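You operate a simulated robot arm through the tools that you are given. There is no shell and no other tool. Be economical: measure what you need, move in short steps, check, and stop when the job is done.

You run a simulated robot arm. Do the job below in one go: nothing can be reset, and whatever is moved stays where it is left.

TASK
Take the white rubber block and put it on top of the white magic sign. Then open the green drawer, take the purple letter tile that says "j" from the seat of the posing stool and leave it in the wide bay of the green drawer and shut the drawer again. Then open the keyboard drawer, fetch the yellow letter tile labelled "a" from the yellow mat on the print cart and set it on the floor of the keyboard drawer and shut the drawer again. The order counts.

The check looks at the end state, three seconds after you hand in, the way a careful person would. Anything else that was tipped, shoved, dropped, spilled or broken makes it a failure.

THE ROBOT
A 6-joint arm with a two-finger parallel gripper on a trunk, on a base that drives. Base frame: it is fixed to the floor where the robot stands at the start and does not move with it; the origin is under the middle of the robot, x ahead of it, y to its left, z up. Units: mm, degrees, N and s.
Its first joint turns from -166.0 to 166.0 degrees. Places, roughly: floor of the keyboard drawer [2900, -1500, 700]; green drawer [4100, -2900, 700]; keyboard drawer [3000, -1500, 700]; wide bay of the green drawer [4000, -2900, 600]. Payload 4.1 kg.
Tool frame: the origin (TCP) lies between the finger pads and is the grasp point; the fingertips stand 23 mm ahead of it; z points along the fingers, y is the line along which they close. Largest opening 94 mm; finger width 38, thickness 10; the body of the gripper, 54 by 96 mm, starts 39 mm behind the TCP.
Orientation is that of the tool frame in the base frame, as a unit quaternion [x, y, z, w]. With the fingers straight down and closing along the base's y, the tool's x points along the base's -x, its y along +y and its z along -z.

THE INTERFACE
- The arm moves only by the tool move_arm. Its argument "motion" is a list of rows, each a list of 3 entries, a list of its own where there are three numbers: the shift along the base's x, y, z in mm, then the turn, a rotation vector about the base's x, y, z in degrees, then the closure, from 0 (fully open) to 1 (shut). In form: [[[x, y, z], [wx, wy, wz], gripper], ...]. A call has 1 to 12 rows; each row is the pose to reach, as a shift and turn from the pose commanded when the call began. Rows are played at 5 a second. More than 50 mm and 8.6 degrees between two rows, or a gripper value outside its range, and nothing of the call is played. Where a pose cannot be reached the arm comes as near as it can. A force on the tool above 40 N (or 10 N above the force at the start of the call, whichever is more), or a blocked arm, ends the call early, and 0.2 s more pass. The fingers move at their own pace (about 45 mm/s each) and stop on an object; they squeeze with about 39 N. The grip force told is the motor's: it shows also when the fingers shut on nothing. Time passes only in rows, and 0.2 s behind the last, so rows that repeat a pose let the fingers close. It gives the time, the measured TCP pose, the force on the tool (base axes), the opening and the grip force at its end, in the units of the frame above (readings bear some noise), with the torque about the TCP (base axes, N m) and any sound that the robot's microphone picked up.
- Cameras (640 x 400 px; columns grow to the right, rows downward): "scene" is now at [22.1, 162.1, 1486.4]; the picture's right is [-0.08, -1.00, 0.00], its down [-0.68, 0.06, -0.73] and it looks along [0.73, -0.06, -0.68] (base axes); focal length 276 px, centre (320, 200). "wrist" rides on the gripper at [86, 16, -74] in the tool frame; the picture's right is [-0.18, 0.98, 0.00], its down [-0.58, -0.11, -0.81] and it looks along [-0.79, -0.15, 0.59] (tool axes); focal length 243 px, centre (320, 200).
- capture(camera): a new picture of that camera. The clock stands still meanwhile.
- raise_lower(by): slides the trunk up (or, below 0, down) by that many mm; the arm and the scene camera ride with it, the base frame stays. It gives what a move gives, with no picture.
- drive_base(legs): drives the robot by 1 to 6 legs, each [ahead, turn to the left] in mm and degrees, along the robot's own axes; the way and the turn of a leg run together, so that a leg with both is an arc; at most 1500 mm and 180 degrees a leg. The arm and the cameras ride along, it lands a little off, and it stops where it bumps. It gives what a move gives.
- aim_head(pan, tilt): turns the head with the scene camera to pan (to the left, within 155 degrees either way) and tilt (down, from -29 to 69), counted from straight ahead of the robot. It gives what a move gives.
- probe_pixels(camera, pixels): for up to 12 pixels [column, row] of the newest picture of that camera ("zoom" is the newest enlarged one), the place [x, y, z] in the base frame of the surface seen there, good to about 2 mm. The clock stands still meanwhile.
- zoom(camera, box): a new picture of the part [left, top, right, bottom] of that camera's present view, enlarged. The clock stands still meanwhile.
- finish_job(): hands the job in; it is judged then, once.

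Work in short steps. Measure before you move; look again where a grasp or a placing could have gone wrong, and mend it. You have 110 turns and 90 pictures in all, those below and enlarged ones among them. Open the gripper and draw the arm clear of the work before you hand the job in, unless the task says otherwise; then end with one line.

The tools are called after "Emit:" as a command line: name --argument value ..., lists and objects as JSON in quotes. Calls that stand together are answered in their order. move_arm: Moves the arm, as the interface text tells. Its arguments: {"type":"object","properties":{"motion":{"type":"array","items":{"type":"array"}}},"required":["motion"]} The other tools are called the same way: raise_lower (by) slides the trunk up or down; drive_base (legs) drives the base; aim_head (pan, tilt) turns the head that bears the scene camera; capture (camera) takes a picture; probe_pixels (camera, pixels) gives the place of the surface under pixels of a picture; zoom (camera, box) takes an enlarged picture of a part of a camera's view; finish_job () hands the job in.

At the start:

```text
clock: 0.0
eef_pos: [398.3, -162.7, 1113.5]
ee_rot: [-0.001, 1.0, 0.0, 0.001]
contact_force: [-0.2, -0.5, -0.4]
moment: [0.0, -0.01, -0.02]
opening: 94.2
gripper_force: 0.1
trunk travel left (down, up): [-450.0, 140.0]
robot x, y, heading: [0.2, 2.2, 0.0]
head pan, tilt: [-4.7, 43.2]
```

scene: 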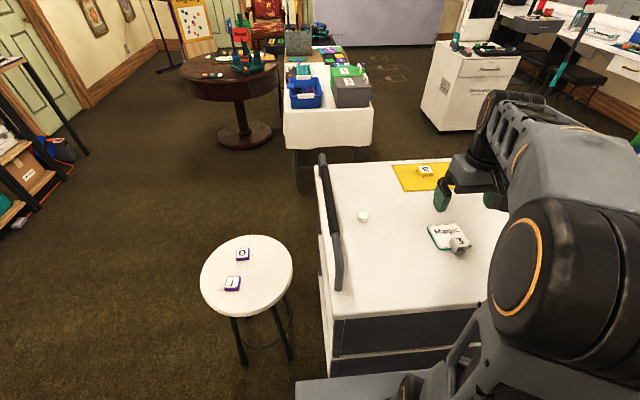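
wrist: 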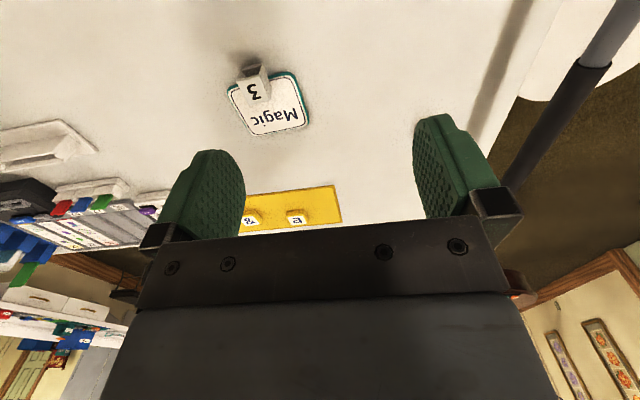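

The scene shows the white block near (363,217), the magic sign near (449,237), the stool with tiles near (240,270), and the yellow mat near (425,172). I zoom in on these.

Emit:
zoom --camera "scene" --box '[320, 150, 500, 262]'

Emit:
probe_pixels --camera "scene" --pixels '[[363, 215], [363, 221], [340, 240], [449, 230], [440, 240], [458, 243], [232, 283], [243, 254], [250, 270], [425, 170], [405, 180]]'

Emit:
zoom --camera "scene" --box '[190, 225, 310, 300]'

```text
3.56 times, centred on (410, 206) of scene
```

zoom: 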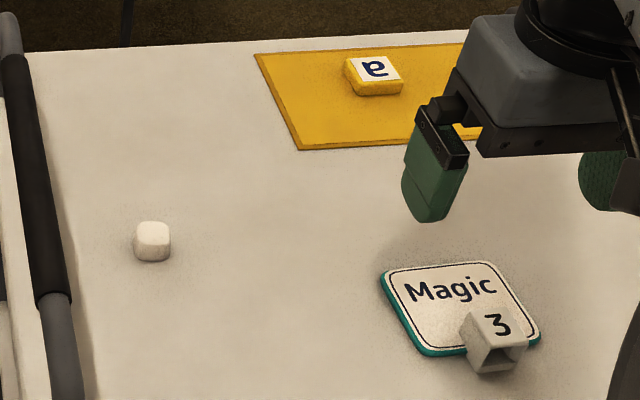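

```text
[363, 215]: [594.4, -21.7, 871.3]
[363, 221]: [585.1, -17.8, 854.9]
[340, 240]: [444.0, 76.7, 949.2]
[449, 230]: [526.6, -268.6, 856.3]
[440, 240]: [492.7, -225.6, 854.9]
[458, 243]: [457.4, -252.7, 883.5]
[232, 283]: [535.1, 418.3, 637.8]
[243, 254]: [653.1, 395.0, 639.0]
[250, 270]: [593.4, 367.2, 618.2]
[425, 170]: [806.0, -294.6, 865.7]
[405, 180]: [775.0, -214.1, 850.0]
```

```text
5.33 times, centred on (250, 262) of scene
```

zoom: 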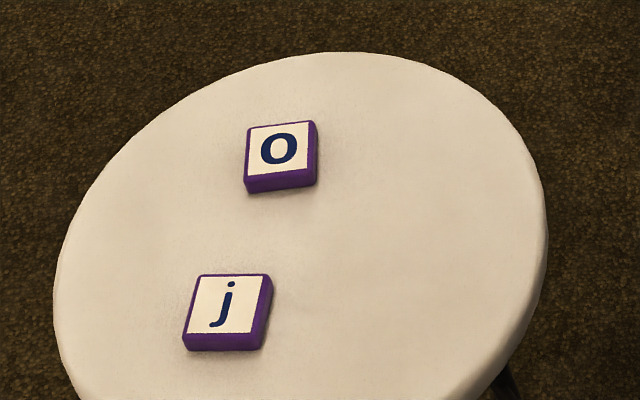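

The block is about 20 mm across at (590,-20,871). I zoom the wrist view to see the sign and the mat tiles better.

Emit:
zoom --camera "wrist" --box '[200, 50, 360, 150]'

Emit:
probe_pixels --camera "zoom" --pixels '[[120, 165], [190, 330], [420, 300], [380, 110], [230, 110], [190, 90], [240, 190], [300, 200], [200, 250]]'

Emit:
zoom --camera "wrist" --box '[230, 180, 350, 255]'

```text
4.00 times, centred on (280, 100) of wrist
```

zoom: 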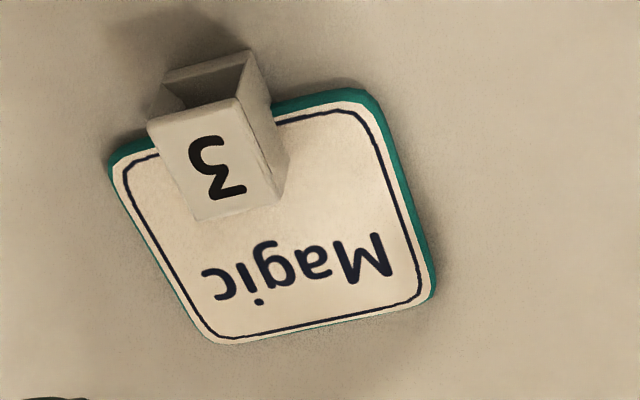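

```text
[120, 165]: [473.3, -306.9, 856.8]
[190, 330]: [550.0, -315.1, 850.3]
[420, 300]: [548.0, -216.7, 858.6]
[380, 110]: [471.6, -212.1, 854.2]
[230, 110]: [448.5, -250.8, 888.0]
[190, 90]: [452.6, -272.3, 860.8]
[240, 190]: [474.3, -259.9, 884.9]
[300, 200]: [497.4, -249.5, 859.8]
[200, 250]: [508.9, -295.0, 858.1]
```

```text
5.33 times, centred on (290, 218) of wrist
```

zoom: 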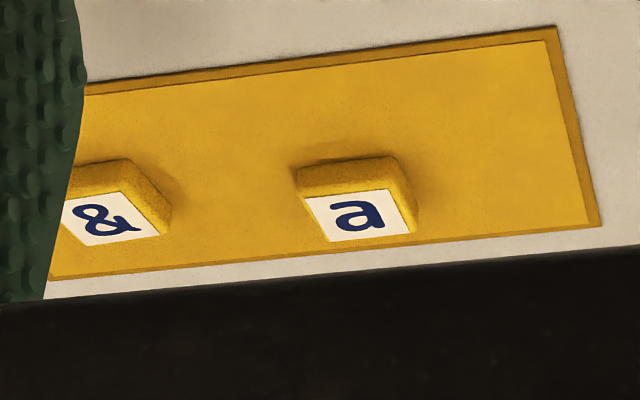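

The block is at roughly (590,-20). I move the arm above it at z≈960 with the gripper open.

Emit:
move_arm --motion '[[[32, 24, -25], [0, 0, 0], 0], [[64, 48, -50], [0, 0, 0], 0], [[96, 72, -75], [0, 0, 0], 0], [[128, 96, -100], [0, 0, 0], 0], [[160, 120, -125], [0, 0, 0], 0], [[192, 143, -150], [0, 0, 0], 0], [[192, 143, -150], [0, 0, 0], 0]]'

Emit:
capture --camera "wrist"

Emit:
capture --camera "scene"

```text
clock: 1.6
eef_pos: [590.2, -20.2, 961.4]
ee_rot: [0.0, 1.0, -0.001, 0.0]
contact_force: [-0.1, 0.2, 0.2]
moment: [0.0, -0.01, 0.03]
opening: 93.8
gripper_force: 0.0
trunk travel left (down, up): [-450.0, 140.0]
robot x, y, heading: [0.0, -1.2, 0.2]
head pan, tilt: [-4.7, 43.2]
```

```text
83 pictures are left
```

wrist: 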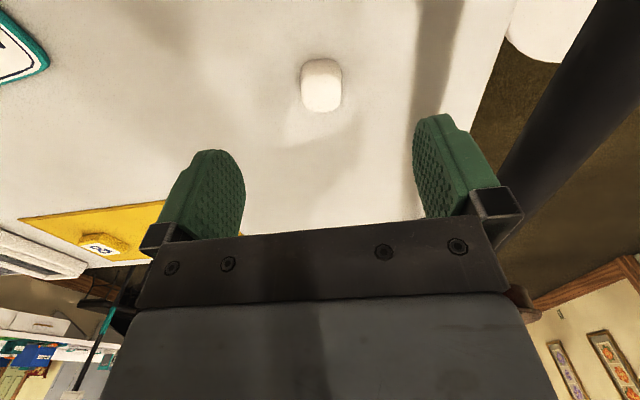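

```text
82 pictures are left
```

scene: 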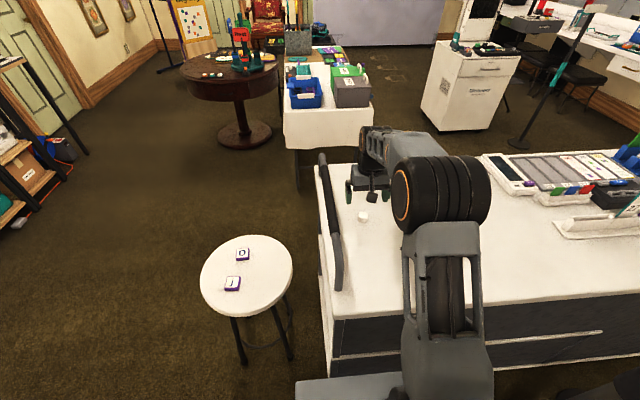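

The block in the wrist view spans about (302–341, 60–112). I probe its edges.

Emit:
probe_pixels --camera "wrist" --pixels '[[306, 68], [338, 68], [338, 105], [306, 107], [322, 85], [304, 85], [340, 85], [322, 62], [322, 109]]'

Emit:
zoom --camera "wrist" --box '[272, 40, 372, 130]'

```text
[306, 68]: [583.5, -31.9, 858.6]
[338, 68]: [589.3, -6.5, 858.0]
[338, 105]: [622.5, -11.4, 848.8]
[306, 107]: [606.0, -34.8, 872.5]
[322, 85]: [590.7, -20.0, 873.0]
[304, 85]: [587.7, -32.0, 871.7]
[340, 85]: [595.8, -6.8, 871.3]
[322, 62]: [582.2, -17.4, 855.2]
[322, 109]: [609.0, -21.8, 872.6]
```

```text
4.44 times, centred on (322, 85) of wrist
```

zoom: 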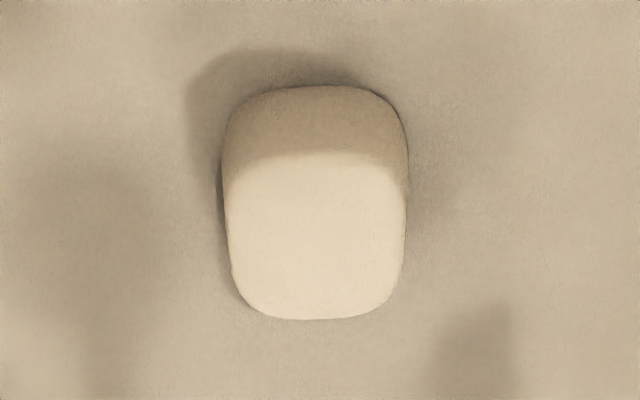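

The block's centre is (596,-20), its top is at z 873, and it is yawed about -9°. I descend with a matching yaw and close.

Emit:
move_arm --motion '[[[6, 0, -20], [0, 0, -8], 0], [[6, 0, -50], [0, 0, -8], 0], [[6, 0, -75], [0, 0, -8], 0], [[6, 0, -85], [0, 0, -8], 0], [[6, 0, -85], [0, 0, -8], 0.5], [[6, 0, -85], [0, 0, -8], 1], [[6, 0, -85], [0, 0, -8], 1], [[6, 0, -85], [0, 0, -8], 1], [[6, 0, -85], [0, 0, -8], 1]]'

```text
clock: 3.6
eef_pos: [595.2, -20.9, 879.2]
ee_rot: [0.07, 0.998, 0.0, -0.001]
contact_force: [0.0, 0.1, 0.6]
moment: [-0.02, -0.01, -0.03]
opening: 28.0
gripper_force: 38.8
trunk travel left (down, up): [-450.0, 140.0]
robot x, y, heading: [0.0, 0.9, -0.2]
head pan, tilt: [-4.7, 43.2]
```

The block is gripped (opening 28). I lift it and carry it over the sign's free part at (522,-262).

Emit:
move_arm --motion '[[[0, 0, 40], [0, 0, 0], 1], [[0, 0, 80], [0, 0, 0], 1], [[-12, -40, 90], [0, 0, 0], 1], [[-24, -80, 90], [0, 0, 0], 1], [[-36, -120, 90], [0, 0, 0], 1], [[-48, -160, 90], [0, 0, 0], 1], [[-60, -200, 90], [0, 0, 0], 1], [[-73, -241, 90], [0, 0, 0], 1], [[-73, -241, 80], [0, 0, 0], 1], [[-73, -241, 80], [0, 0, 0], 1]]'

Emit:
capture --camera "wrist"

```text
clock: 5.8
eef_pos: [523.7, -263.3, 959.9]
ee_rot: [0.071, 0.997, 0.001, 0.0]
contact_force: [0.7, -0.1, -0.5]
moment: [0.01, -0.02, 0.0]
opening: 27.4
gripper_force: 39.5
trunk travel left (down, up): [-450.0, 140.0]
robot x, y, heading: [1.3, 1.0, -0.3]
head pan, tilt: [-4.7, 43.2]
```

```text
80 pictures are left
```

wrist: 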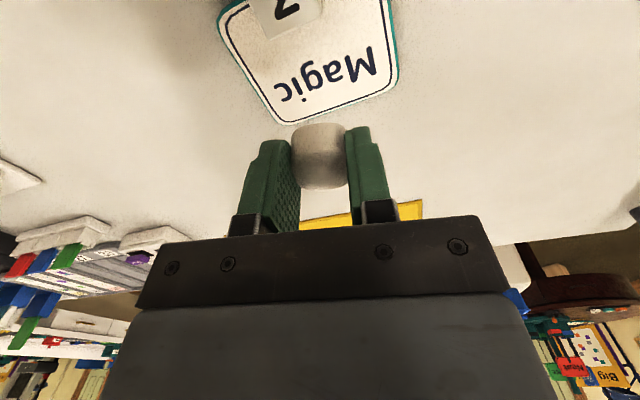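

The sign's edges are visible at rows 0–125; I probe them to check the target.

Emit:
probe_pixels --camera "wrist" --pixels '[[292, 120], [391, 78], [222, 22], [330, 70], [318, 12], [266, 32], [380, 10], [345, 100], [250, 75]]'

```text
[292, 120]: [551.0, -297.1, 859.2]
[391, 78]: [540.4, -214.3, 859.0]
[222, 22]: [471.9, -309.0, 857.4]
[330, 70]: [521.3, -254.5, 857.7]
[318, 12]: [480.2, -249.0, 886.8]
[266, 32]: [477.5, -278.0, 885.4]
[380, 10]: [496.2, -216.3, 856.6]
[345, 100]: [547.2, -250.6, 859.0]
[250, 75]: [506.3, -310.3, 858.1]
```

The target at (522,-263) is on the sign, clear of the "3" tag that ends at x≈488. I lower until just touching, release and retreat up.

Emit:
move_arm --motion '[[[-1, 0, -30], [0, 0, 0], 1], [[-1, 0, -55], [0, 0, 0], 1], [[-1, 0, -65], [0, 0, 0], 1], [[-1, 0, -71], [0, 0, 0], 1], [[-1, 0, -71], [0, 0, 0], 1]]'

```text
clock: 7.0
eef_pos: [521.8, -263.1, 888.0]
ee_rot: [0.07, 0.998, 0.0, 0.0]
contact_force: [-0.2, 0.8, 0.0]
moment: [0.01, -0.02, 0.02]
opening: 27.0
gripper_force: 39.2
trunk travel left (down, up): [-450.0, 140.0]
robot x, y, heading: [-3.8, -0.8, -0.1]
head pan, tilt: [-4.7, 43.2]
```

It is at z 888, about the contact height, so I release gently and rise.

Emit:
move_arm --motion '[[[0, 0, -1], [0, 0, 0], 0.6], [[0, 0, -1], [0, 0, 0], 0.4], [[0, 0, -1], [0, 0, 0], 0.2], [[0, 0, -1], [0, 0, 0], 0.2], [[0, 0, 30], [0, 0, 0], 0.2], [[0, 0, 75], [0, 0, 0], 0.2], [[0, 0, 120], [0, 0, 0], 0], [[-20, 40, 130], [0, 0, 8], 0], [[-40, 80, 130], [0, 0, 8], 0], [[-60, 120, 130], [0, 0, 8], 0]]'

Emit:
capture --camera "scene"

Emit:
zoom --camera "wrist" --box '[160, 0, 400, 150]'

```text
clock: 9.2
eef_pos: [461.1, -139.5, 1017.7]
ee_rot: [0.0, 1.0, 0.0, 0.0]
contact_force: [-0.1, -0.5, -0.2]
moment: [0.02, -0.03, 0.01]
opening: 94.1
gripper_force: 0.1
trunk travel left (down, up): [-450.0, 140.0]
robot x, y, heading: [-3.5, -0.8, 0.2]
head pan, tilt: [-4.7, 43.2]
```

```text
79 pictures are left
```

scene: 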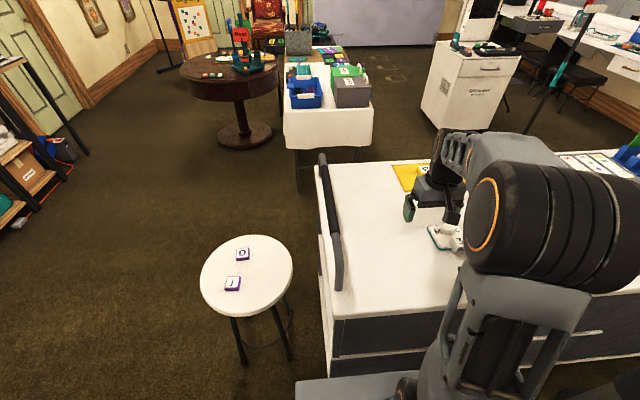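

```text
2.67 times, centred on (280, 75) of wrist
```

zoom: 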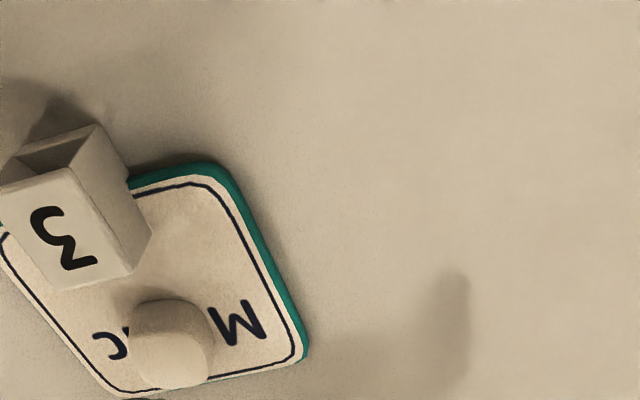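

The block rests upright on the sign. Now I look toward the green drawer (4100,-2900) and keyboard drawer (3000,-1500), bearing about -30°.

Emit:
aim_head --pan -35 --tilt 15

Emit:
capture --camera "scene"

Emit:
aim_head --pan -85 --tilt 30

Emit:
capture --camera "scene"

Emit:
aim_head --pan 85 --tilt 30

Emit:
capture --camera "scene"

```text
clock: 10.2
eef_pos: [460.6, -140.8, 1018.1]
ee_rot: [-0.001, 1.0, 0.0, 0.0]
contact_force: [0.2, -0.7, 0.1]
moment: [-0.01, 0.0, -0.02]
opening: 94.2
gripper_force: 0.1
trunk travel left (down, up): [-450.0, 140.0]
robot x, y, heading: [-1.9, -1.3, -0.0]
head pan, tilt: [-35.0, 15.0]
```

```text
77 pictures are left
```

scene: 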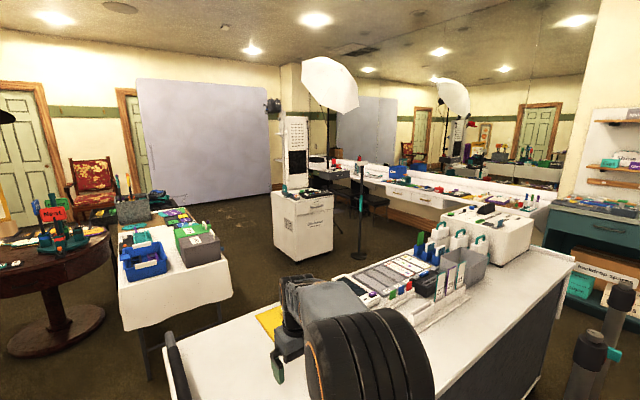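

```text
clock: 11.3
eef_pos: [460.1, -140.4, 1019.0]
ee_rot: [0.0, 1.0, 0.0, 0.001]
contact_force: [-0.3, -1.1, -0.4]
moment: [0.0, 0.02, 0.01]
opening: 94.0
gripper_force: 0.0
trunk travel left (down, up): [-450.0, 140.0]
robot x, y, heading: [0.3, -3.2, 0.1]
head pan, tilt: [-85.0, 30.0]
```

```text
76 pictures are left
```

scene: 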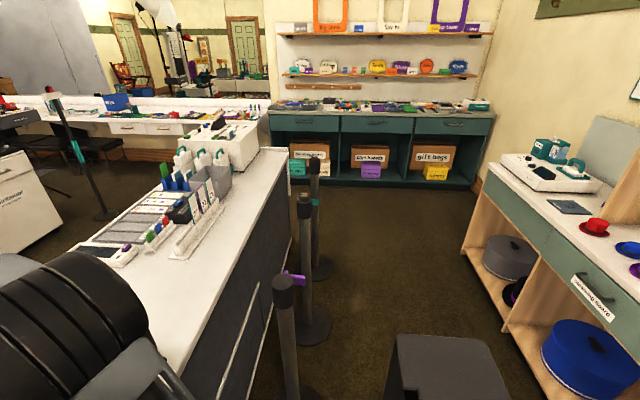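

```text
clock: 13.9
eef_pos: [460.5, -140.0, 1018.8]
ee_rot: [-0.001, 1.0, 0.0, 0.0]
contact_force: [-0.4, 0.0, -0.1]
moment: [0.01, -0.03, -0.01]
opening: 94.0
gripper_force: 0.0
trunk travel left (down, up): [-450.0, 140.0]
robot x, y, heading: [-3.2, 1.4, 0.0]
head pan, tilt: [85.0, 30.0]
```

```text
75 pictures are left
```

scene: 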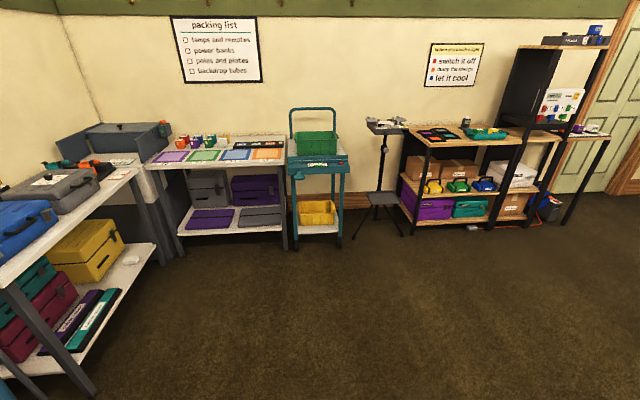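

The target bearing of the green drawer is at about (322,171) in the pan -35 view. I look there again enlarged.

Emit:
aim_head --pan -32 --tilt 15

Emit:
zoom --camera "scene" --box '[220, 130, 420, 255]'

Emit:
zoom --camera "scene" --box '[340, 130, 540, 255]'

Emit:
capture --camera "scene"

Emit:
probe_pixels --camera "scene" --pixels '[[300, 215], [300, 160], [250, 220], [250, 250], [320, 250], [220, 260], [355, 200], [400, 195], [440, 205], [340, 160], [380, 180], [260, 190]]'

```text
clock: 15.9
eef_pos: [459.6, -140.9, 1018.1]
ee_rot: [0.0, 1.0, -0.001, 0.0]
contact_force: [-0.1, 1.0, 0.2]
moment: [0.02, 0.0, -0.04]
opening: 93.8
gripper_force: 0.1
trunk travel left (down, up): [-450.0, 140.0]
robot x, y, heading: [-1.5, -2.4, 0.2]
head pan, tilt: [-32.0, 15.0]
```

```text
3.20 times, centred on (320, 192) of scene
```

zoom: 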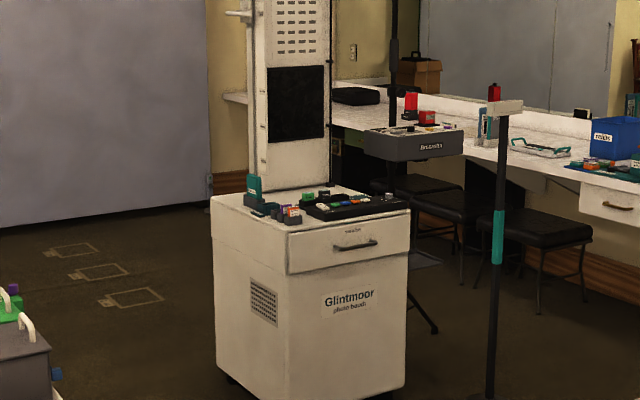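

```text
3.20 times, centred on (440, 192) of scene
```

zoom: 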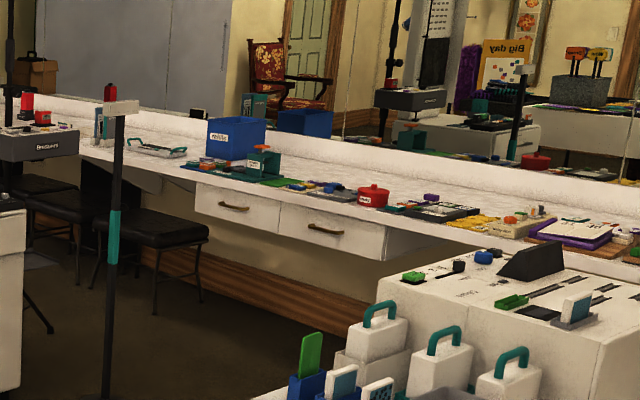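

```text
72 pictures are left
```

scene: 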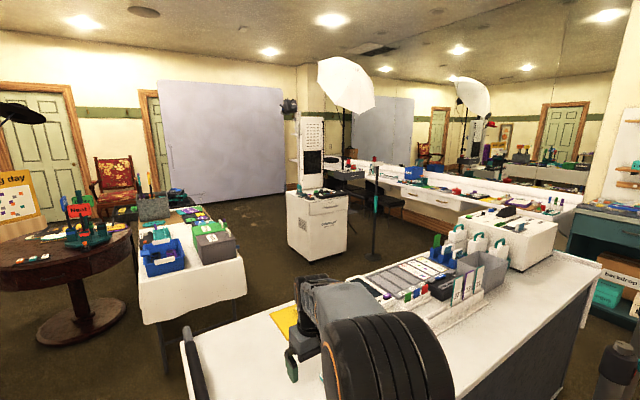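

```text
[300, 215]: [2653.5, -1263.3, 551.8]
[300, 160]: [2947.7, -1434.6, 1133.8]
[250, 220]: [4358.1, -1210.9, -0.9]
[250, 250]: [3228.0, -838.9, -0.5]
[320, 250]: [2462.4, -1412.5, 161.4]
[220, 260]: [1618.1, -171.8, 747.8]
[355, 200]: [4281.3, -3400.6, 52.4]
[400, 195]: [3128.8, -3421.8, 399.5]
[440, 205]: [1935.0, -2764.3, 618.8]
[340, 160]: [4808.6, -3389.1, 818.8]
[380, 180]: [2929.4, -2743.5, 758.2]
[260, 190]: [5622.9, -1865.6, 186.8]
```

The Glintmoor cabinet drawer near (2700,-1500) is the keyboard drawer; the green drawer seems to be under the counter near (355,145) of the first zoom. I probe the floor plan to plan a route.

Emit:
probe_pixels --camera "scene" --pixels '[[142, 300], [243, 278], [185, 240], [182, 345], [262, 316], [555, 252], [600, 262], [270, 300], [330, 275], [375, 255], [420, 230], [160, 360]]'

Emit:
zoom --camera "scene" --box '[290, 150, 390, 212]'

Emit:
probe_pixels --camera "zoom" --pixels '[[265, 75], [300, 80], [365, 120], [290, 170], [390, 190], [500, 220], [340, 350], [420, 350], [540, 100], [240, 60], [190, 250], [400, 110]]'

```text
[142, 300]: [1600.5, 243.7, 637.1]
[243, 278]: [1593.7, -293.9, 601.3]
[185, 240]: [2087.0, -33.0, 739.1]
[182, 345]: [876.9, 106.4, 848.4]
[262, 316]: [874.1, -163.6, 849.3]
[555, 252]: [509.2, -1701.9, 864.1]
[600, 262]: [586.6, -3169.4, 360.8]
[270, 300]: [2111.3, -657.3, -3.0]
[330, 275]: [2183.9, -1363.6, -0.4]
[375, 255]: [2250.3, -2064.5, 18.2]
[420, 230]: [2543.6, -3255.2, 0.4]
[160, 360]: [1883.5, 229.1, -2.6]
```

```text
6.40 times, centred on (340, 181) of scene
```

zoom: 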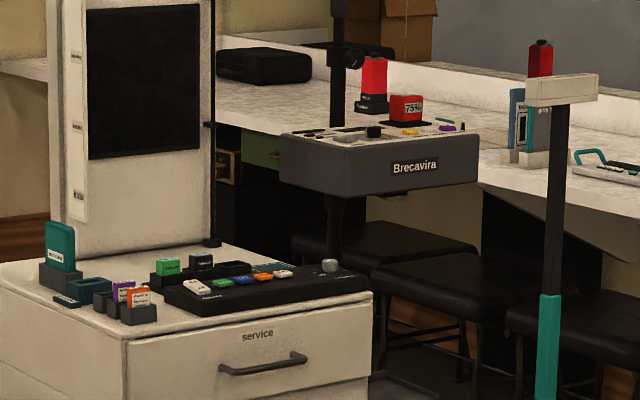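

```text
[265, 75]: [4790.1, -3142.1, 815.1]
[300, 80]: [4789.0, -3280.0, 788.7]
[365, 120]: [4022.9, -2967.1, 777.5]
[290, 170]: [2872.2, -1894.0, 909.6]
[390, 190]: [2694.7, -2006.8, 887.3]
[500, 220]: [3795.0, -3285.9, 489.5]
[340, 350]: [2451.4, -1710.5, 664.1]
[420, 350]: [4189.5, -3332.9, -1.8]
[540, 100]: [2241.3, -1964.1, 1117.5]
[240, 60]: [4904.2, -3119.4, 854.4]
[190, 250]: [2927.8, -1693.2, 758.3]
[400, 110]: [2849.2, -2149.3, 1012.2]
```

Distances are rough from here. Before driving I check the robot's surroundings and footprint by looking down, left and right.

Emit:
aim_head --pan 30 --tilt 60

Emit:
capture --camera "scene"

Emit:
probe_pixels --camera "scene" --pixels '[[320, 300], [320, 380], [250, 380], [400, 380], [250, 330], [400, 300], [180, 380], [320, 200], [100, 200]]'

Emit:
aim_head --pan -70 --tilt 60

Emit:
capture --camera "scene"

Emit:
probe_pixels --camera "scene" --pixels '[[320, 300], [320, 380], [250, 380], [400, 380], [250, 330], [400, 300], [180, 380], [320, 200], [500, 200], [500, 380]]'

```text
clock: 17.2
eef_pos: [459.4, -141.3, 1018.4]
ee_rot: [0.0, 1.0, 0.0, 0.0]
contact_force: [0.2, -0.7, 0.0]
moment: [0.01, -0.04, -0.02]
opening: 94.0
gripper_force: 0.0
trunk travel left (down, up): [-450.0, 140.0]
robot x, y, heading: [-5.4, 1.0, 0.2]
head pan, tilt: [30.0, 60.0]
```

```text
70 pictures are left
```

scene: 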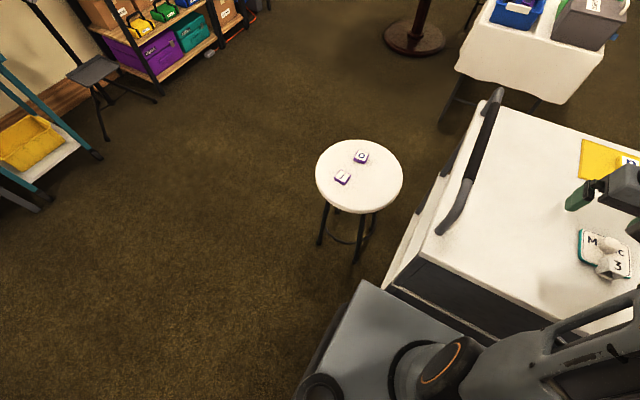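

```text
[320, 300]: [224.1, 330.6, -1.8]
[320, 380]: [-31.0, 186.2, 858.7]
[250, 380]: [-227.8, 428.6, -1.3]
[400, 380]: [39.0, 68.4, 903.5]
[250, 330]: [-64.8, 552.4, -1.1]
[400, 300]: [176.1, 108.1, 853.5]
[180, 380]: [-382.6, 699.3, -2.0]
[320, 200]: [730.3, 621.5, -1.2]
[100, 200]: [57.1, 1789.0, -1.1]
```

```text
clock: 18.9
eef_pos: [460.7, -140.5, 1017.7]
ee_rot: [0.0, 1.0, 0.0, 0.0]
contact_force: [-0.8, -0.5, -0.7]
moment: [-0.01, 0.01, -0.01]
opening: 93.9
gripper_force: 0.1
trunk travel left (down, up): [-450.0, 140.0]
robot x, y, heading: [1.3, 0.0, 0.1]
head pan, tilt: [-70.0, 60.0]
```

```text
69 pictures are left
```

scene: 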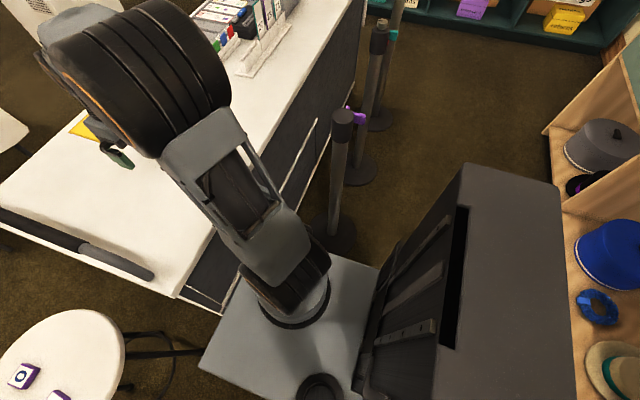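

```text
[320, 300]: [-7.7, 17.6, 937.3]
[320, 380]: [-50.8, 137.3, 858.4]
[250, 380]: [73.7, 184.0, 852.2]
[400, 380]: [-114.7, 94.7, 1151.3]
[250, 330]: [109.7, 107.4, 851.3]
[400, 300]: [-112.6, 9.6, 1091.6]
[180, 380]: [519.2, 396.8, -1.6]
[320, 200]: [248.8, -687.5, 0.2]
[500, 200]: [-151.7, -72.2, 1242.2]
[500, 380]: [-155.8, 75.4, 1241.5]
```

The body spans roughly ±210 mm about its axis and the left side is clear. I tuck the arm, then reverse, turn left and drive round the stool to the corridor between cart (x≤880) and cloth table (x≥1590).

Emit:
move_arm --motion '[[[-25, 24, 16], [0, 0, 0], 0], [[-50, 48, 32], [0, 0, 0], 0], [[-75, 72, 48], [0, 0, 0], 0], [[-100, 96, 64], [0, 0, 0], 0], [[-125, 120, 80], [0, 0, 0], 0], [[-150, 140, 100], [0, 0, 0], 0]]'

Emit:
drive_base --legs '[[-150, 0], [0, 90], [900, 0], [0, -90]]'

Emit:
aim_head --pan -15 --tilt 40

Emit:
capture --camera "scene"

```text
clock: 20.4
eef_pos: [311.7, 1.5, 1118.9]
ee_rot: [0.0, 1.0, 0.0, 0.0]
contact_force: [0.5, 0.0, -0.7]
moment: [-0.03, 0.0, -0.03]
opening: 94.0
gripper_force: 0.1
trunk travel left (down, up): [-450.0, 140.0]
robot x, y, heading: [0.7, 0.7, -0.2]
head pan, tilt: [-70.0, 60.0]
```

```text
clock: 33.7
eef_pos: [147.7, 891.8, 1117.7]
ee_rot: [-0.002, 1.0, 0.0, -0.001]
contact_force: [-0.3, 0.5, -0.6]
moment: [-0.02, 0.01, -0.02]
opening: 93.9
gripper_force: 0.1
trunk travel left (down, up): [-450.0, 140.0]
robot x, y, heading: [-165.0, 891.1, 0.4]
head pan, tilt: [-70.0, 60.0]
```

```text
clock: 35.0
eef_pos: [148.4, 891.6, 1118.2]
ee_rot: [-0.003, 1.0, 0.0, 0.0]
contact_force: [-0.5, -0.6, 0.7]
moment: [0.0, 0.03, 0.01]
opening: 94.1
gripper_force: 0.2
trunk travel left (down, up): [-450.0, 140.0]
robot x, y, heading: [-166.5, 888.5, 0.4]
head pan, tilt: [-15.0, 40.0]
```

```text
68 pictures are left
```

scene: 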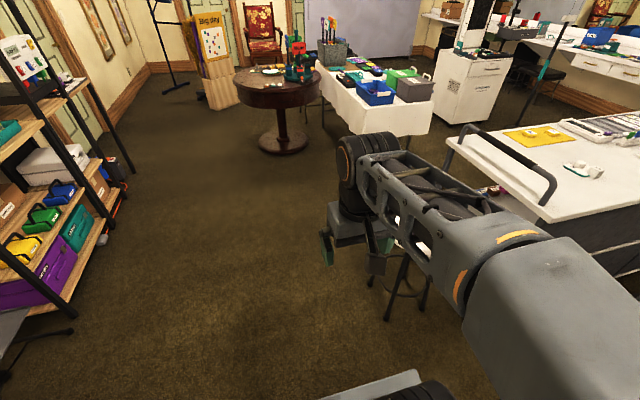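

The way ahead is clear. I check the round table and cloth edges before the next legs.

Emit:
probe_pixels --camera "scene" --pixels '[[285, 105], [320, 95], [285, 155], [331, 118], [404, 136], [455, 140], [355, 130]]'

```text
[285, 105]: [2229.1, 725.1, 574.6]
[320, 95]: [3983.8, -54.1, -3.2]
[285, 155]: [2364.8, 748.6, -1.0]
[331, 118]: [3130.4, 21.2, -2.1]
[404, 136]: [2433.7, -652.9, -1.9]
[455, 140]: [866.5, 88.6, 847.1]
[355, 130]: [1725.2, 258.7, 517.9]
```

Table edges are far enough. I drive to (1235,890), turn right 90° and go along the corridor.

Emit:
drive_base --legs '[[1395, -0.4], [0, -90]]'

Emit:
aim_head --pan 0 --tilt 40

Emit:
capture --camera "scene"

```text
clock: 45.8
eef_pos: [1221.2, 570.0, 1119.2]
ee_rot: [0.718, 0.696, 0.0, 0.0]
contact_force: [-0.5, 0.8, 0.3]
moment: [-0.02, -0.01, -0.01]
opening: 93.9
gripper_force: 0.0
trunk travel left (down, up): [-450.0, 140.0]
robot x, y, heading: [1229.1, 883.3, -91.4]
head pan, tilt: [-15.0, 40.0]
```

```text
clock: 46.5
eef_pos: [1220.4, 571.2, 1118.8]
ee_rot: [0.718, 0.696, 0.0, 0.0]
contact_force: [0.5, -0.5, -0.4]
moment: [0.02, 0.01, 0.01]
opening: 94.0
gripper_force: 0.0
trunk travel left (down, up): [-450.0, 140.0]
robot x, y, heading: [1229.6, 880.2, -91.7]
head pan, tilt: [0.0, 40.0]
```

```text
67 pictures are left
```

scene: 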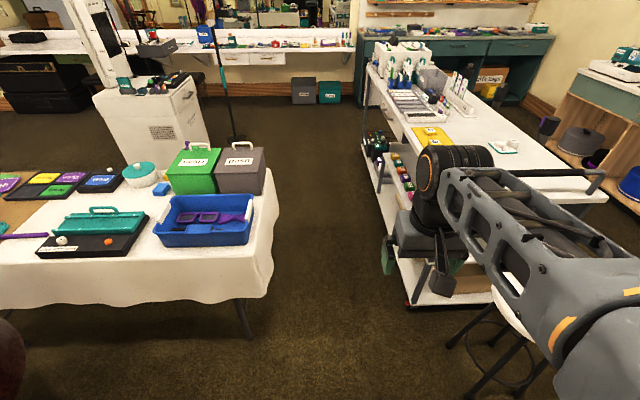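

I check the corridor's edges: cloth at (275,230), cart's lower shelf at (405,300) and (370,165).

Emit:
probe_pixels --camera "scene" --pixels '[[272, 260], [276, 200], [250, 335], [408, 305], [365, 165], [370, 140], [372, 75], [235, 140], [100, 140], [210, 150], [35, 60], [60, 85]]'

```text
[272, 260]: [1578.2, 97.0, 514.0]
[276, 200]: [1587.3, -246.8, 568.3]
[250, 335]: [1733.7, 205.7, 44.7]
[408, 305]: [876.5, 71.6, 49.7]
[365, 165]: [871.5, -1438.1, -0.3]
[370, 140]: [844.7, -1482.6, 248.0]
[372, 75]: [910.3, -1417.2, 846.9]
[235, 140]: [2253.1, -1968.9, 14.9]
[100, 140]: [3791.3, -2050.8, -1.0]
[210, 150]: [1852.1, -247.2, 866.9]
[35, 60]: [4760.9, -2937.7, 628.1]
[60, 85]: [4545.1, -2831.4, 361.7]
```

The corridor spans x 877–1578, centre about 1228. I drive through it to y≈-550 and look toward the counter.

Emit:
drive_base --legs '[[0, 1.6], [1430, 0]]'

Emit:
aim_head --pan 50 --tilt 20

Emit:
capture --camera "scene"

```text
clock: 54.1
eef_pos: [1221.9, -882.0, 1118.5]
ee_rot: [0.709, 0.705, 0.0, 0.001]
contact_force: [-1.2, 0.4, 0.6]
moment: [0.0, 0.0, 0.03]
opening: 94.0
gripper_force: 0.1
trunk travel left (down, up): [-450.0, 140.0]
robot x, y, heading: [1222.3, -566.9, -90.0]
head pan, tilt: [0.0, 40.0]
```

```text
clock: 55.3
eef_pos: [1223.1, -880.5, 1118.9]
ee_rot: [0.71, 0.704, 0.0, -0.001]
contact_force: [0.1, 0.3, 0.4]
moment: [-0.03, 0.02, 0.04]
opening: 93.9
gripper_force: 0.2
trunk travel left (down, up): [-450.0, 140.0]
robot x, y, heading: [1226.3, -569.4, -90.3]
head pan, tilt: [50.0, 20.0]
```

```text
66 pictures are left
```

scene: 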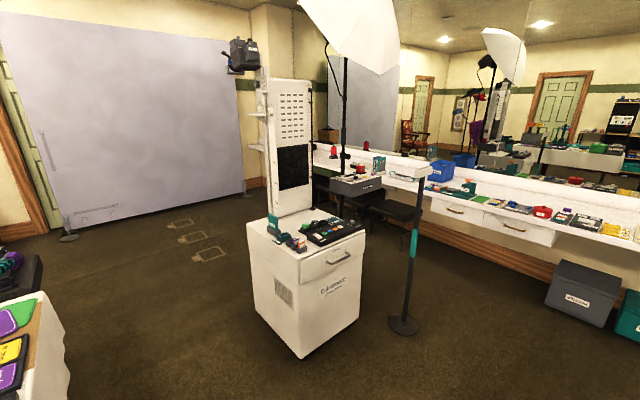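

I probe the cabinet's geometry and zoom on it and the region behind.

Emit:
probe_pixels --camera "scene" --pixels '[[249, 225], [302, 266], [364, 235], [300, 275], [362, 250], [338, 262], [300, 345], [402, 322], [356, 186], [376, 183], [395, 205], [330, 180]]'

Emit:
zoom --camera "scene" --box '[300, 130, 440, 218]'

Emit:
zoom --camera "scene" --box '[235, 190, 385, 290]'

```text
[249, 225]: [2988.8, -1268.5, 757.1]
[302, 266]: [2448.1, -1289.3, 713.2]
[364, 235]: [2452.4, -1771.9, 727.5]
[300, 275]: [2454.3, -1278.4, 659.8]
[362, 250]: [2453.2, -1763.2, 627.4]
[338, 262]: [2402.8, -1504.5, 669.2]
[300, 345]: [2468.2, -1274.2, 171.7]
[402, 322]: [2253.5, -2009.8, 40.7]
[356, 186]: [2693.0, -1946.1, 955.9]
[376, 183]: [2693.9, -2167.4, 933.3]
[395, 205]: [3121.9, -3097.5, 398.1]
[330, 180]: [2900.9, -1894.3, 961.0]
```

```text
4.55 times, centred on (370, 174) of scene
```

zoom: 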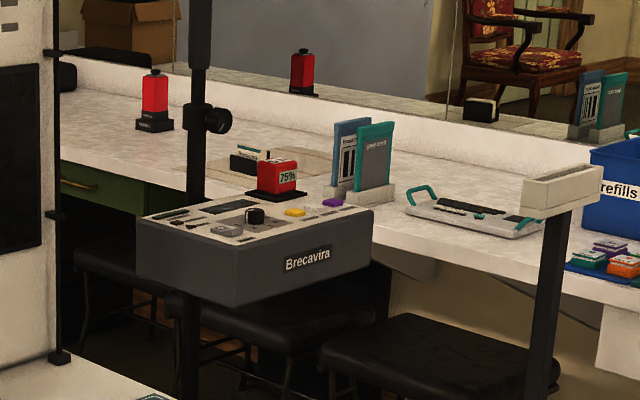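

```text
4.00 times, centred on (310, 240) of scene
```

zoom: 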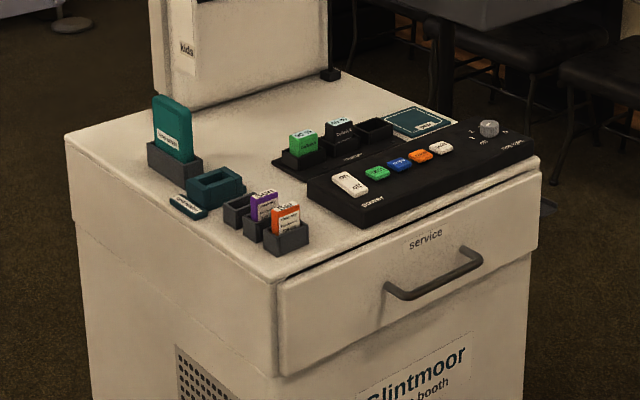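

The "service" drawer faces -x, so the keyboard drawer is probably on the +x face (x≈3000). I drive round the cabinet's north side along y≈-800 to x≈3500 to view both drawers.

Emit:
drive_base --legs '[[300, 60], [0, 38], [1450, 0]]'

Emit:
aim_head --pan -40 --tilt 25

Emit:
capture --camera "scene"

```text
clock: 66.9
eef_pos: [3116.9, -604.1, 1117.1]
ee_rot: [-0.055, 0.999, 0.0, 0.0]
contact_force: [0.4, -0.3, 0.0]
moment: [0.0, -0.02, -0.01]
opening: 93.9
gripper_force: 0.1
trunk travel left (down, up): [-450.0, 140.0]
robot x, y, heading: [2805.1, -639.8, 6.3]
head pan, tilt: [50.0, 20.0]
```

```text
clock: 68.6
eef_pos: [3115.5, -605.5, 1118.5]
ee_rot: [-0.055, 0.998, 0.0, 0.001]
contact_force: [0.6, -0.2, 0.2]
moment: [-0.02, -0.02, 0.0]
opening: 94.2
gripper_force: 0.0
trunk travel left (down, up): [-450.0, 140.0]
robot x, y, heading: [2805.8, -641.8, 6.3]
head pan, tilt: [-40.0, 25.0]
```

```text
63 pictures are left
```

scene: 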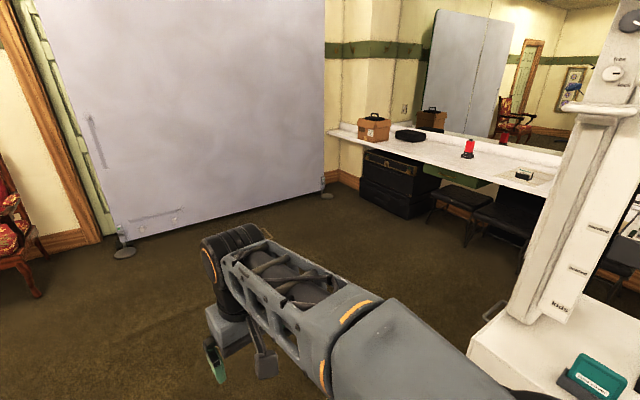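

A handle sticks out of the cabinet's +x face at (495,310) – the keyboard drawer – and the green drawer is at (445,175) under the counter. I drive on and turn to face the counter.

Emit:
drive_base --legs '[[1150, -6.3], [0, -90]]'

Emit:
aim_head --pan 0 --tilt 25

Emit:
capture --camera "scene"

Emit:
probe_pixels --camera "scene" --pixels '[[320, 150], [320, 170], [320, 200], [280, 170], [360, 170], [400, 170], [400, 200], [280, 200], [440, 200]]'

```text
clock: 78.2
eef_pos: [3953.9, -895.1, 1118.9]
ee_rot: [0.701, 0.713, 0.0, 0.0]
contact_force: [0.3, -0.1, 0.2]
moment: [0.05, 0.01, -0.02]
opening: 94.1
gripper_force: 0.1
trunk travel left (down, up): [-450.0, 140.0]
robot x, y, heading: [3948.7, -578.4, -89.1]
head pan, tilt: [-40.0, 25.0]
```

```text
clock: 79.3
eef_pos: [3954.8, -895.2, 1117.4]
ee_rot: [0.701, 0.713, 0.0, 0.001]
contact_force: [-0.1, -0.8, -0.2]
moment: [0.01, -0.02, 0.0]
opening: 94.0
gripper_force: 0.1
trunk travel left (down, up): [-450.0, 140.0]
robot x, y, heading: [3947.9, -581.2, -89.2]
head pan, tilt: [0.0, 25.0]
```

```text
62 pictures are left
```

scene: 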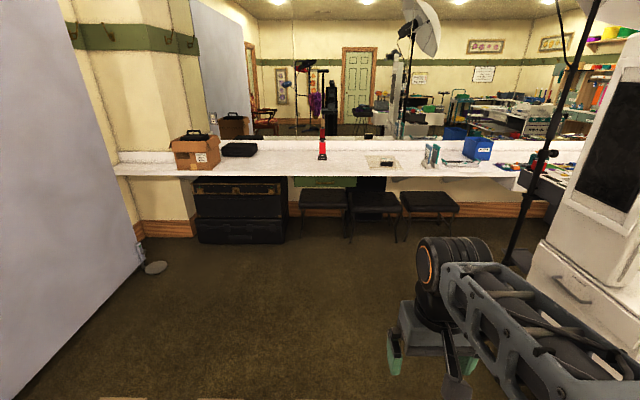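

```text
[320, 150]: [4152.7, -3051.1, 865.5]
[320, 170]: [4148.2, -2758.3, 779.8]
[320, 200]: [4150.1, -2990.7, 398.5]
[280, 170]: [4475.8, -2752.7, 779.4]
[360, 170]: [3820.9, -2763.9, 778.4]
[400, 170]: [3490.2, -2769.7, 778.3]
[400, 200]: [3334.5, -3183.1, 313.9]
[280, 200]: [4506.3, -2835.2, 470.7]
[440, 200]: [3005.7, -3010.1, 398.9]
```

The green drawer front is at about (295–355,178–187). I zoom in and probe.

Emit:
zoom --camera "scene" --box '[270, 155, 430, 245]'

Emit:
probe_pixels --camera "zoom" --pixels '[[105, 105], [300, 105], [200, 110], [200, 95], [220, 150], [420, 160], [600, 170], [200, 350], [130, 180], [350, 120], [390, 130], [700, 190]]'

```text
4.00 times, centred on (350, 200) of scene
```

zoom: 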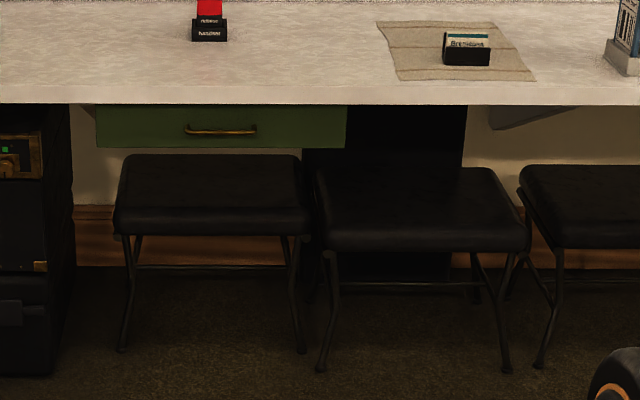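

```text
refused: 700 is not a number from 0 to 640
```

Emit:
probe_pixels --camera "zoom" --pixels '[[105, 115], [340, 115], [300, 135], [120, 140], [220, 132], [190, 130], [250, 130], [215, 220], [215, 160], [425, 240], [300, 350], [120, 350]]'

```text
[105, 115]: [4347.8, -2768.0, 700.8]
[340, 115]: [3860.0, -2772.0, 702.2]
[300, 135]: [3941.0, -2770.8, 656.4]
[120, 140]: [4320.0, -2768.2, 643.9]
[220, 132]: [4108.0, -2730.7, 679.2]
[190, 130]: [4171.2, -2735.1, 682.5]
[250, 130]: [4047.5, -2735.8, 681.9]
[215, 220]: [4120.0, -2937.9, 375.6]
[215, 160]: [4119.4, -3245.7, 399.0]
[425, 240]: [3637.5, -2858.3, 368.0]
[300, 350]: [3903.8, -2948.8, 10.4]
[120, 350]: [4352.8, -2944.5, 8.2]
```

The green drawer front is at y≈-2770, x 3850–4350, with the handle bar at x 4045–4172, y≈-2732, z≈681. I drive to face the handle from about 720 mm and lower the trunk.

Emit:
drive_base --legs '[[0, 5.6], [1430, 0], [0, -6.4]]'

Emit:
raise_lower --by -250

Emit:
move_arm --motion '[[[0, -20, 0], [0, 0, 8.5], 0.3], [[0, -40, 0], [0, 0, 17], 0.3], [[0, -60, 0], [0, 0, 25.5], 0.3], [[0, -80, 0], [0, 0, 34], 0.3], [[0, -100, 0], [0, 0, 42.5], 0.3], [[0, -120, 0], [0, 0, 51], 0.3], [[0, -140, 0], [0, 0, 59.5], 0.3], [[0, -150, 0], [0, 0, 68], 0.3], [[0, -150, 0], [0, 0, 76.5], 0.3], [[0, -150, 0], [0, 0, 85], 0.3], [[0, -150, 0], [0, 0, 90], 0.3], [[0, -150, 0], [0, 0, 90], 0.3]]'

```text
clock: 87.4
eef_pos: [4121.9, -2312.8, 1117.9]
ee_rot: [0.705, 0.709, 0.0, 0.0]
contact_force: [-0.4, 0.3, -0.1]
moment: [-0.02, 0.01, -0.01]
opening: 94.1
gripper_force: 0.0
trunk travel left (down, up): [-450.0, 140.0]
robot x, y, heading: [4116.2, -1999.2, -89.6]
head pan, tilt: [0.0, 25.0]
```

```text
clock: 90.0
eef_pos: [4120.4, -2311.7, 868.8]
ee_rot: [0.705, 0.71, 0.0, 0.001]
contact_force: [-0.3, 0.4, 0.8]
moment: [0.02, 0.03, 0.03]
opening: 93.9
gripper_force: 0.0
trunk travel left (down, up): [-200.0, 390.0]
robot x, y, heading: [4120.7, -1999.6, -89.7]
head pan, tilt: [0.0, 25.0]
```

```text
clock: 92.6
eef_pos: [4120.6, -2461.8, 867.2]
ee_rot: [-0.004, 1.0, 0.0, 0.001]
contact_force: [0.1, -0.1, -1.0]
moment: [0.0, 0.0, -0.03]
opening: 65.7
gripper_force: 0.1
trunk travel left (down, up): [-200.0, 390.0]
robot x, y, heading: [4117.9, -2001.3, -89.2]
head pan, tilt: [0.0, 25.0]
```

Orientation is now closing along y. I pitch the tool to horizontal (pointing -y) while extending slightly.

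Emit:
move_arm --motion '[[[0, -10, 0], [-8.5, 0, 0], 0.3], [[0, -20, 0], [-17, 0, 0], 0.3], [[0, -30, 0], [-25.5, 0, 0], 0.3], [[0, -40, 0], [-34, 0, 0], 0.3], [[0, -50, 0], [-42.5, 0, 0], 0.3], [[0, -60, -10], [-51, 0, 0], 0.3], [[0, -70, -20], [-59.5, 0, 0], 0.3], [[0, -80, -40], [-68, 0, 0], 0.3], [[0, -90, -60], [-76.5, 0, 0], 0.3], [[0, -100, -80], [-85, 0, 0], 0.3], [[0, -110, -100], [-90, 0, 0], 0.3], [[0, -110, -100], [-90, 0, 0], 0.3]]'

Emit:
capture --camera "wrist"

Emit:
capture --camera "scene"

```text
clock: 95.2
eef_pos: [4121.0, -2572.3, 768.3]
ee_rot: [0.003, -0.706, 0.708, 0.003]
contact_force: [0.0, -0.5, 0.7]
moment: [-0.02, 0.02, -0.01]
opening: 65.9
gripper_force: 0.0
trunk travel left (down, up): [-200.0, 390.0]
robot x, y, heading: [4120.5, -1999.7, -89.4]
head pan, tilt: [0.0, 25.0]
```

```text
60 pictures are left
```

wrist: 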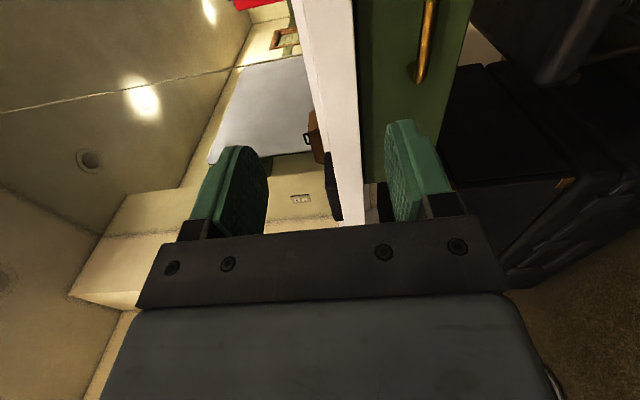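

```text
59 pictures are left
```

scene: 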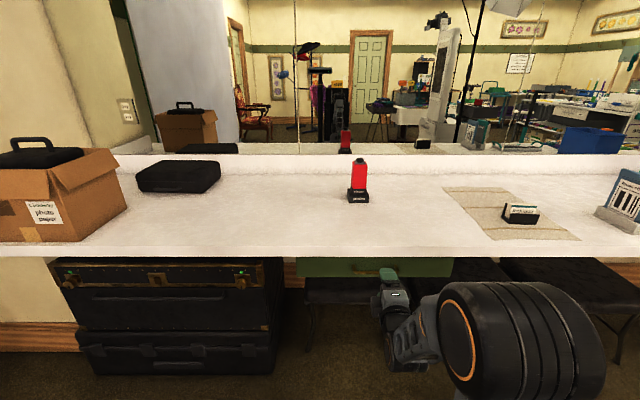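

The handle shows in the wrist view at (425,0–80). I probe it together with the drawer front.

Emit:
probe_pixels --camera "wrist" --pixels '[[431, 10], [427, 40], [422, 65], [416, 78], [395, 60], [370, 60], [350, 60], [330, 60], [455, 60]]'

Emit:
zoom --camera "scene" --box '[280, 240, 480, 365]'

```text
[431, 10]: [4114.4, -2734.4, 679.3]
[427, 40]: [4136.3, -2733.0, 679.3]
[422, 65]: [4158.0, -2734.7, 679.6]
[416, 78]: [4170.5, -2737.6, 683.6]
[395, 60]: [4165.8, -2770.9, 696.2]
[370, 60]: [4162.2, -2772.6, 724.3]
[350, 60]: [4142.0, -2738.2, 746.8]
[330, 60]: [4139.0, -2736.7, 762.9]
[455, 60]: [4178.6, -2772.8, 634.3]
```

```text
3.20 times, centred on (380, 302) of scene
```

zoom: 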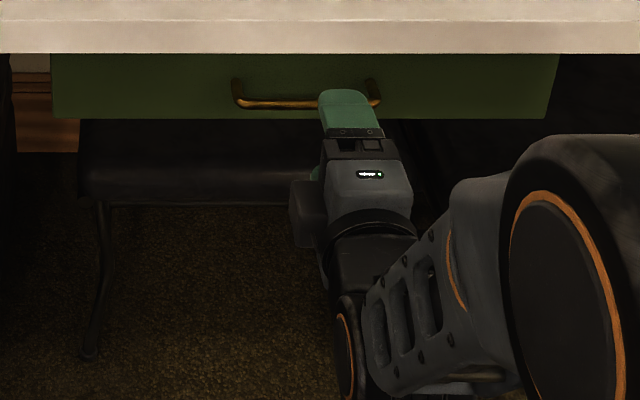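

The bar is at y≈-2736, z≈679.5, centre x≈4110; front at -2772. I lower to bar height, then advance so the bar is between the pads, and close.

Emit:
move_arm --motion '[[[-6, -20, -30], [0, 0, 0], 0.45], [[-11, -40, -60], [0, 0, 0], 0.45], [[-11, -60, -88], [0, 0, 0], 0.45], [[-11, -90, -88], [0, 0, 0], 0.45], [[-11, -125, -88], [0, 0, 0], 0.45], [[-11, -150, -88], [0, 0, 0], 0.45], [[-11, -163, -88], [0, 0, 0], 0.45], [[-11, -163, -88], [0, 0, 0], 0.45]]'

Emit:
capture --camera "wrist"

```text
clock: 97.0
eef_pos: [4110.9, -2735.9, 681.9]
ee_rot: [0.002, -0.707, 0.707, 0.003]
contact_force: [-0.3, 0.4, 0.1]
moment: [0.02, 0.02, -0.04]
opening: 51.7
gripper_force: 0.0
trunk travel left (down, up): [-200.0, 390.0]
robot x, y, heading: [4116.5, -1998.5, -89.6]
head pan, tilt: [0.0, 25.0]
```

```text
57 pictures are left
```

wrist: 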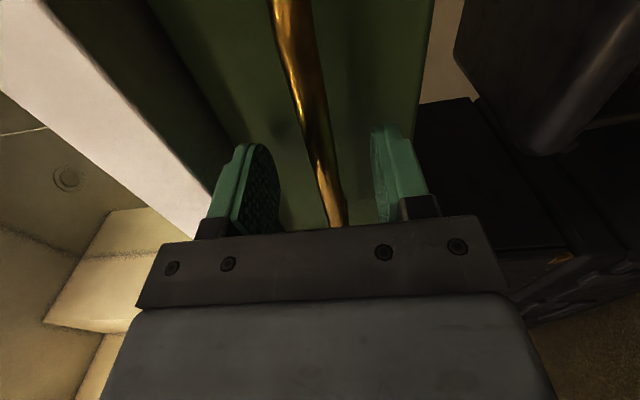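

The bar is between the fingers. I close on it and then pull 120 mm as a first part.

Emit:
move_arm --motion '[[[0, 0, -2], [0, 0, 0], 1], [[0, 0, -2], [0, 0, 0], 1], [[0, 0, -2], [0, 0, 0], 1], [[0, 0, -2], [0, 0, 0], 1], [[0, 15, -2], [0, 0, 0], 1], [[0, 35, -2], [0, 0, 0], 1], [[0, 60, -2], [0, 0, 0], 1], [[0, 85, -2], [0, 0, 0], 1], [[0, 110, -2], [0, 0, 0], 1], [[0, 120, -2], [0, 0, 0], 1]]'

```text
clock: 99.2
eef_pos: [4109.8, -2614.0, 677.8]
ee_rot: [-0.003, 0.707, -0.707, -0.003]
contact_force: [-4.1, 0.2, -9.4]
moment: [-0.03, -1.51, 1.37]
opening: 11.8
gripper_force: 45.0
trunk travel left (down, up): [-200.0, 390.0]
robot x, y, heading: [4117.7, -2000.5, -89.5]
head pan, tilt: [0.0, 25.0]
```

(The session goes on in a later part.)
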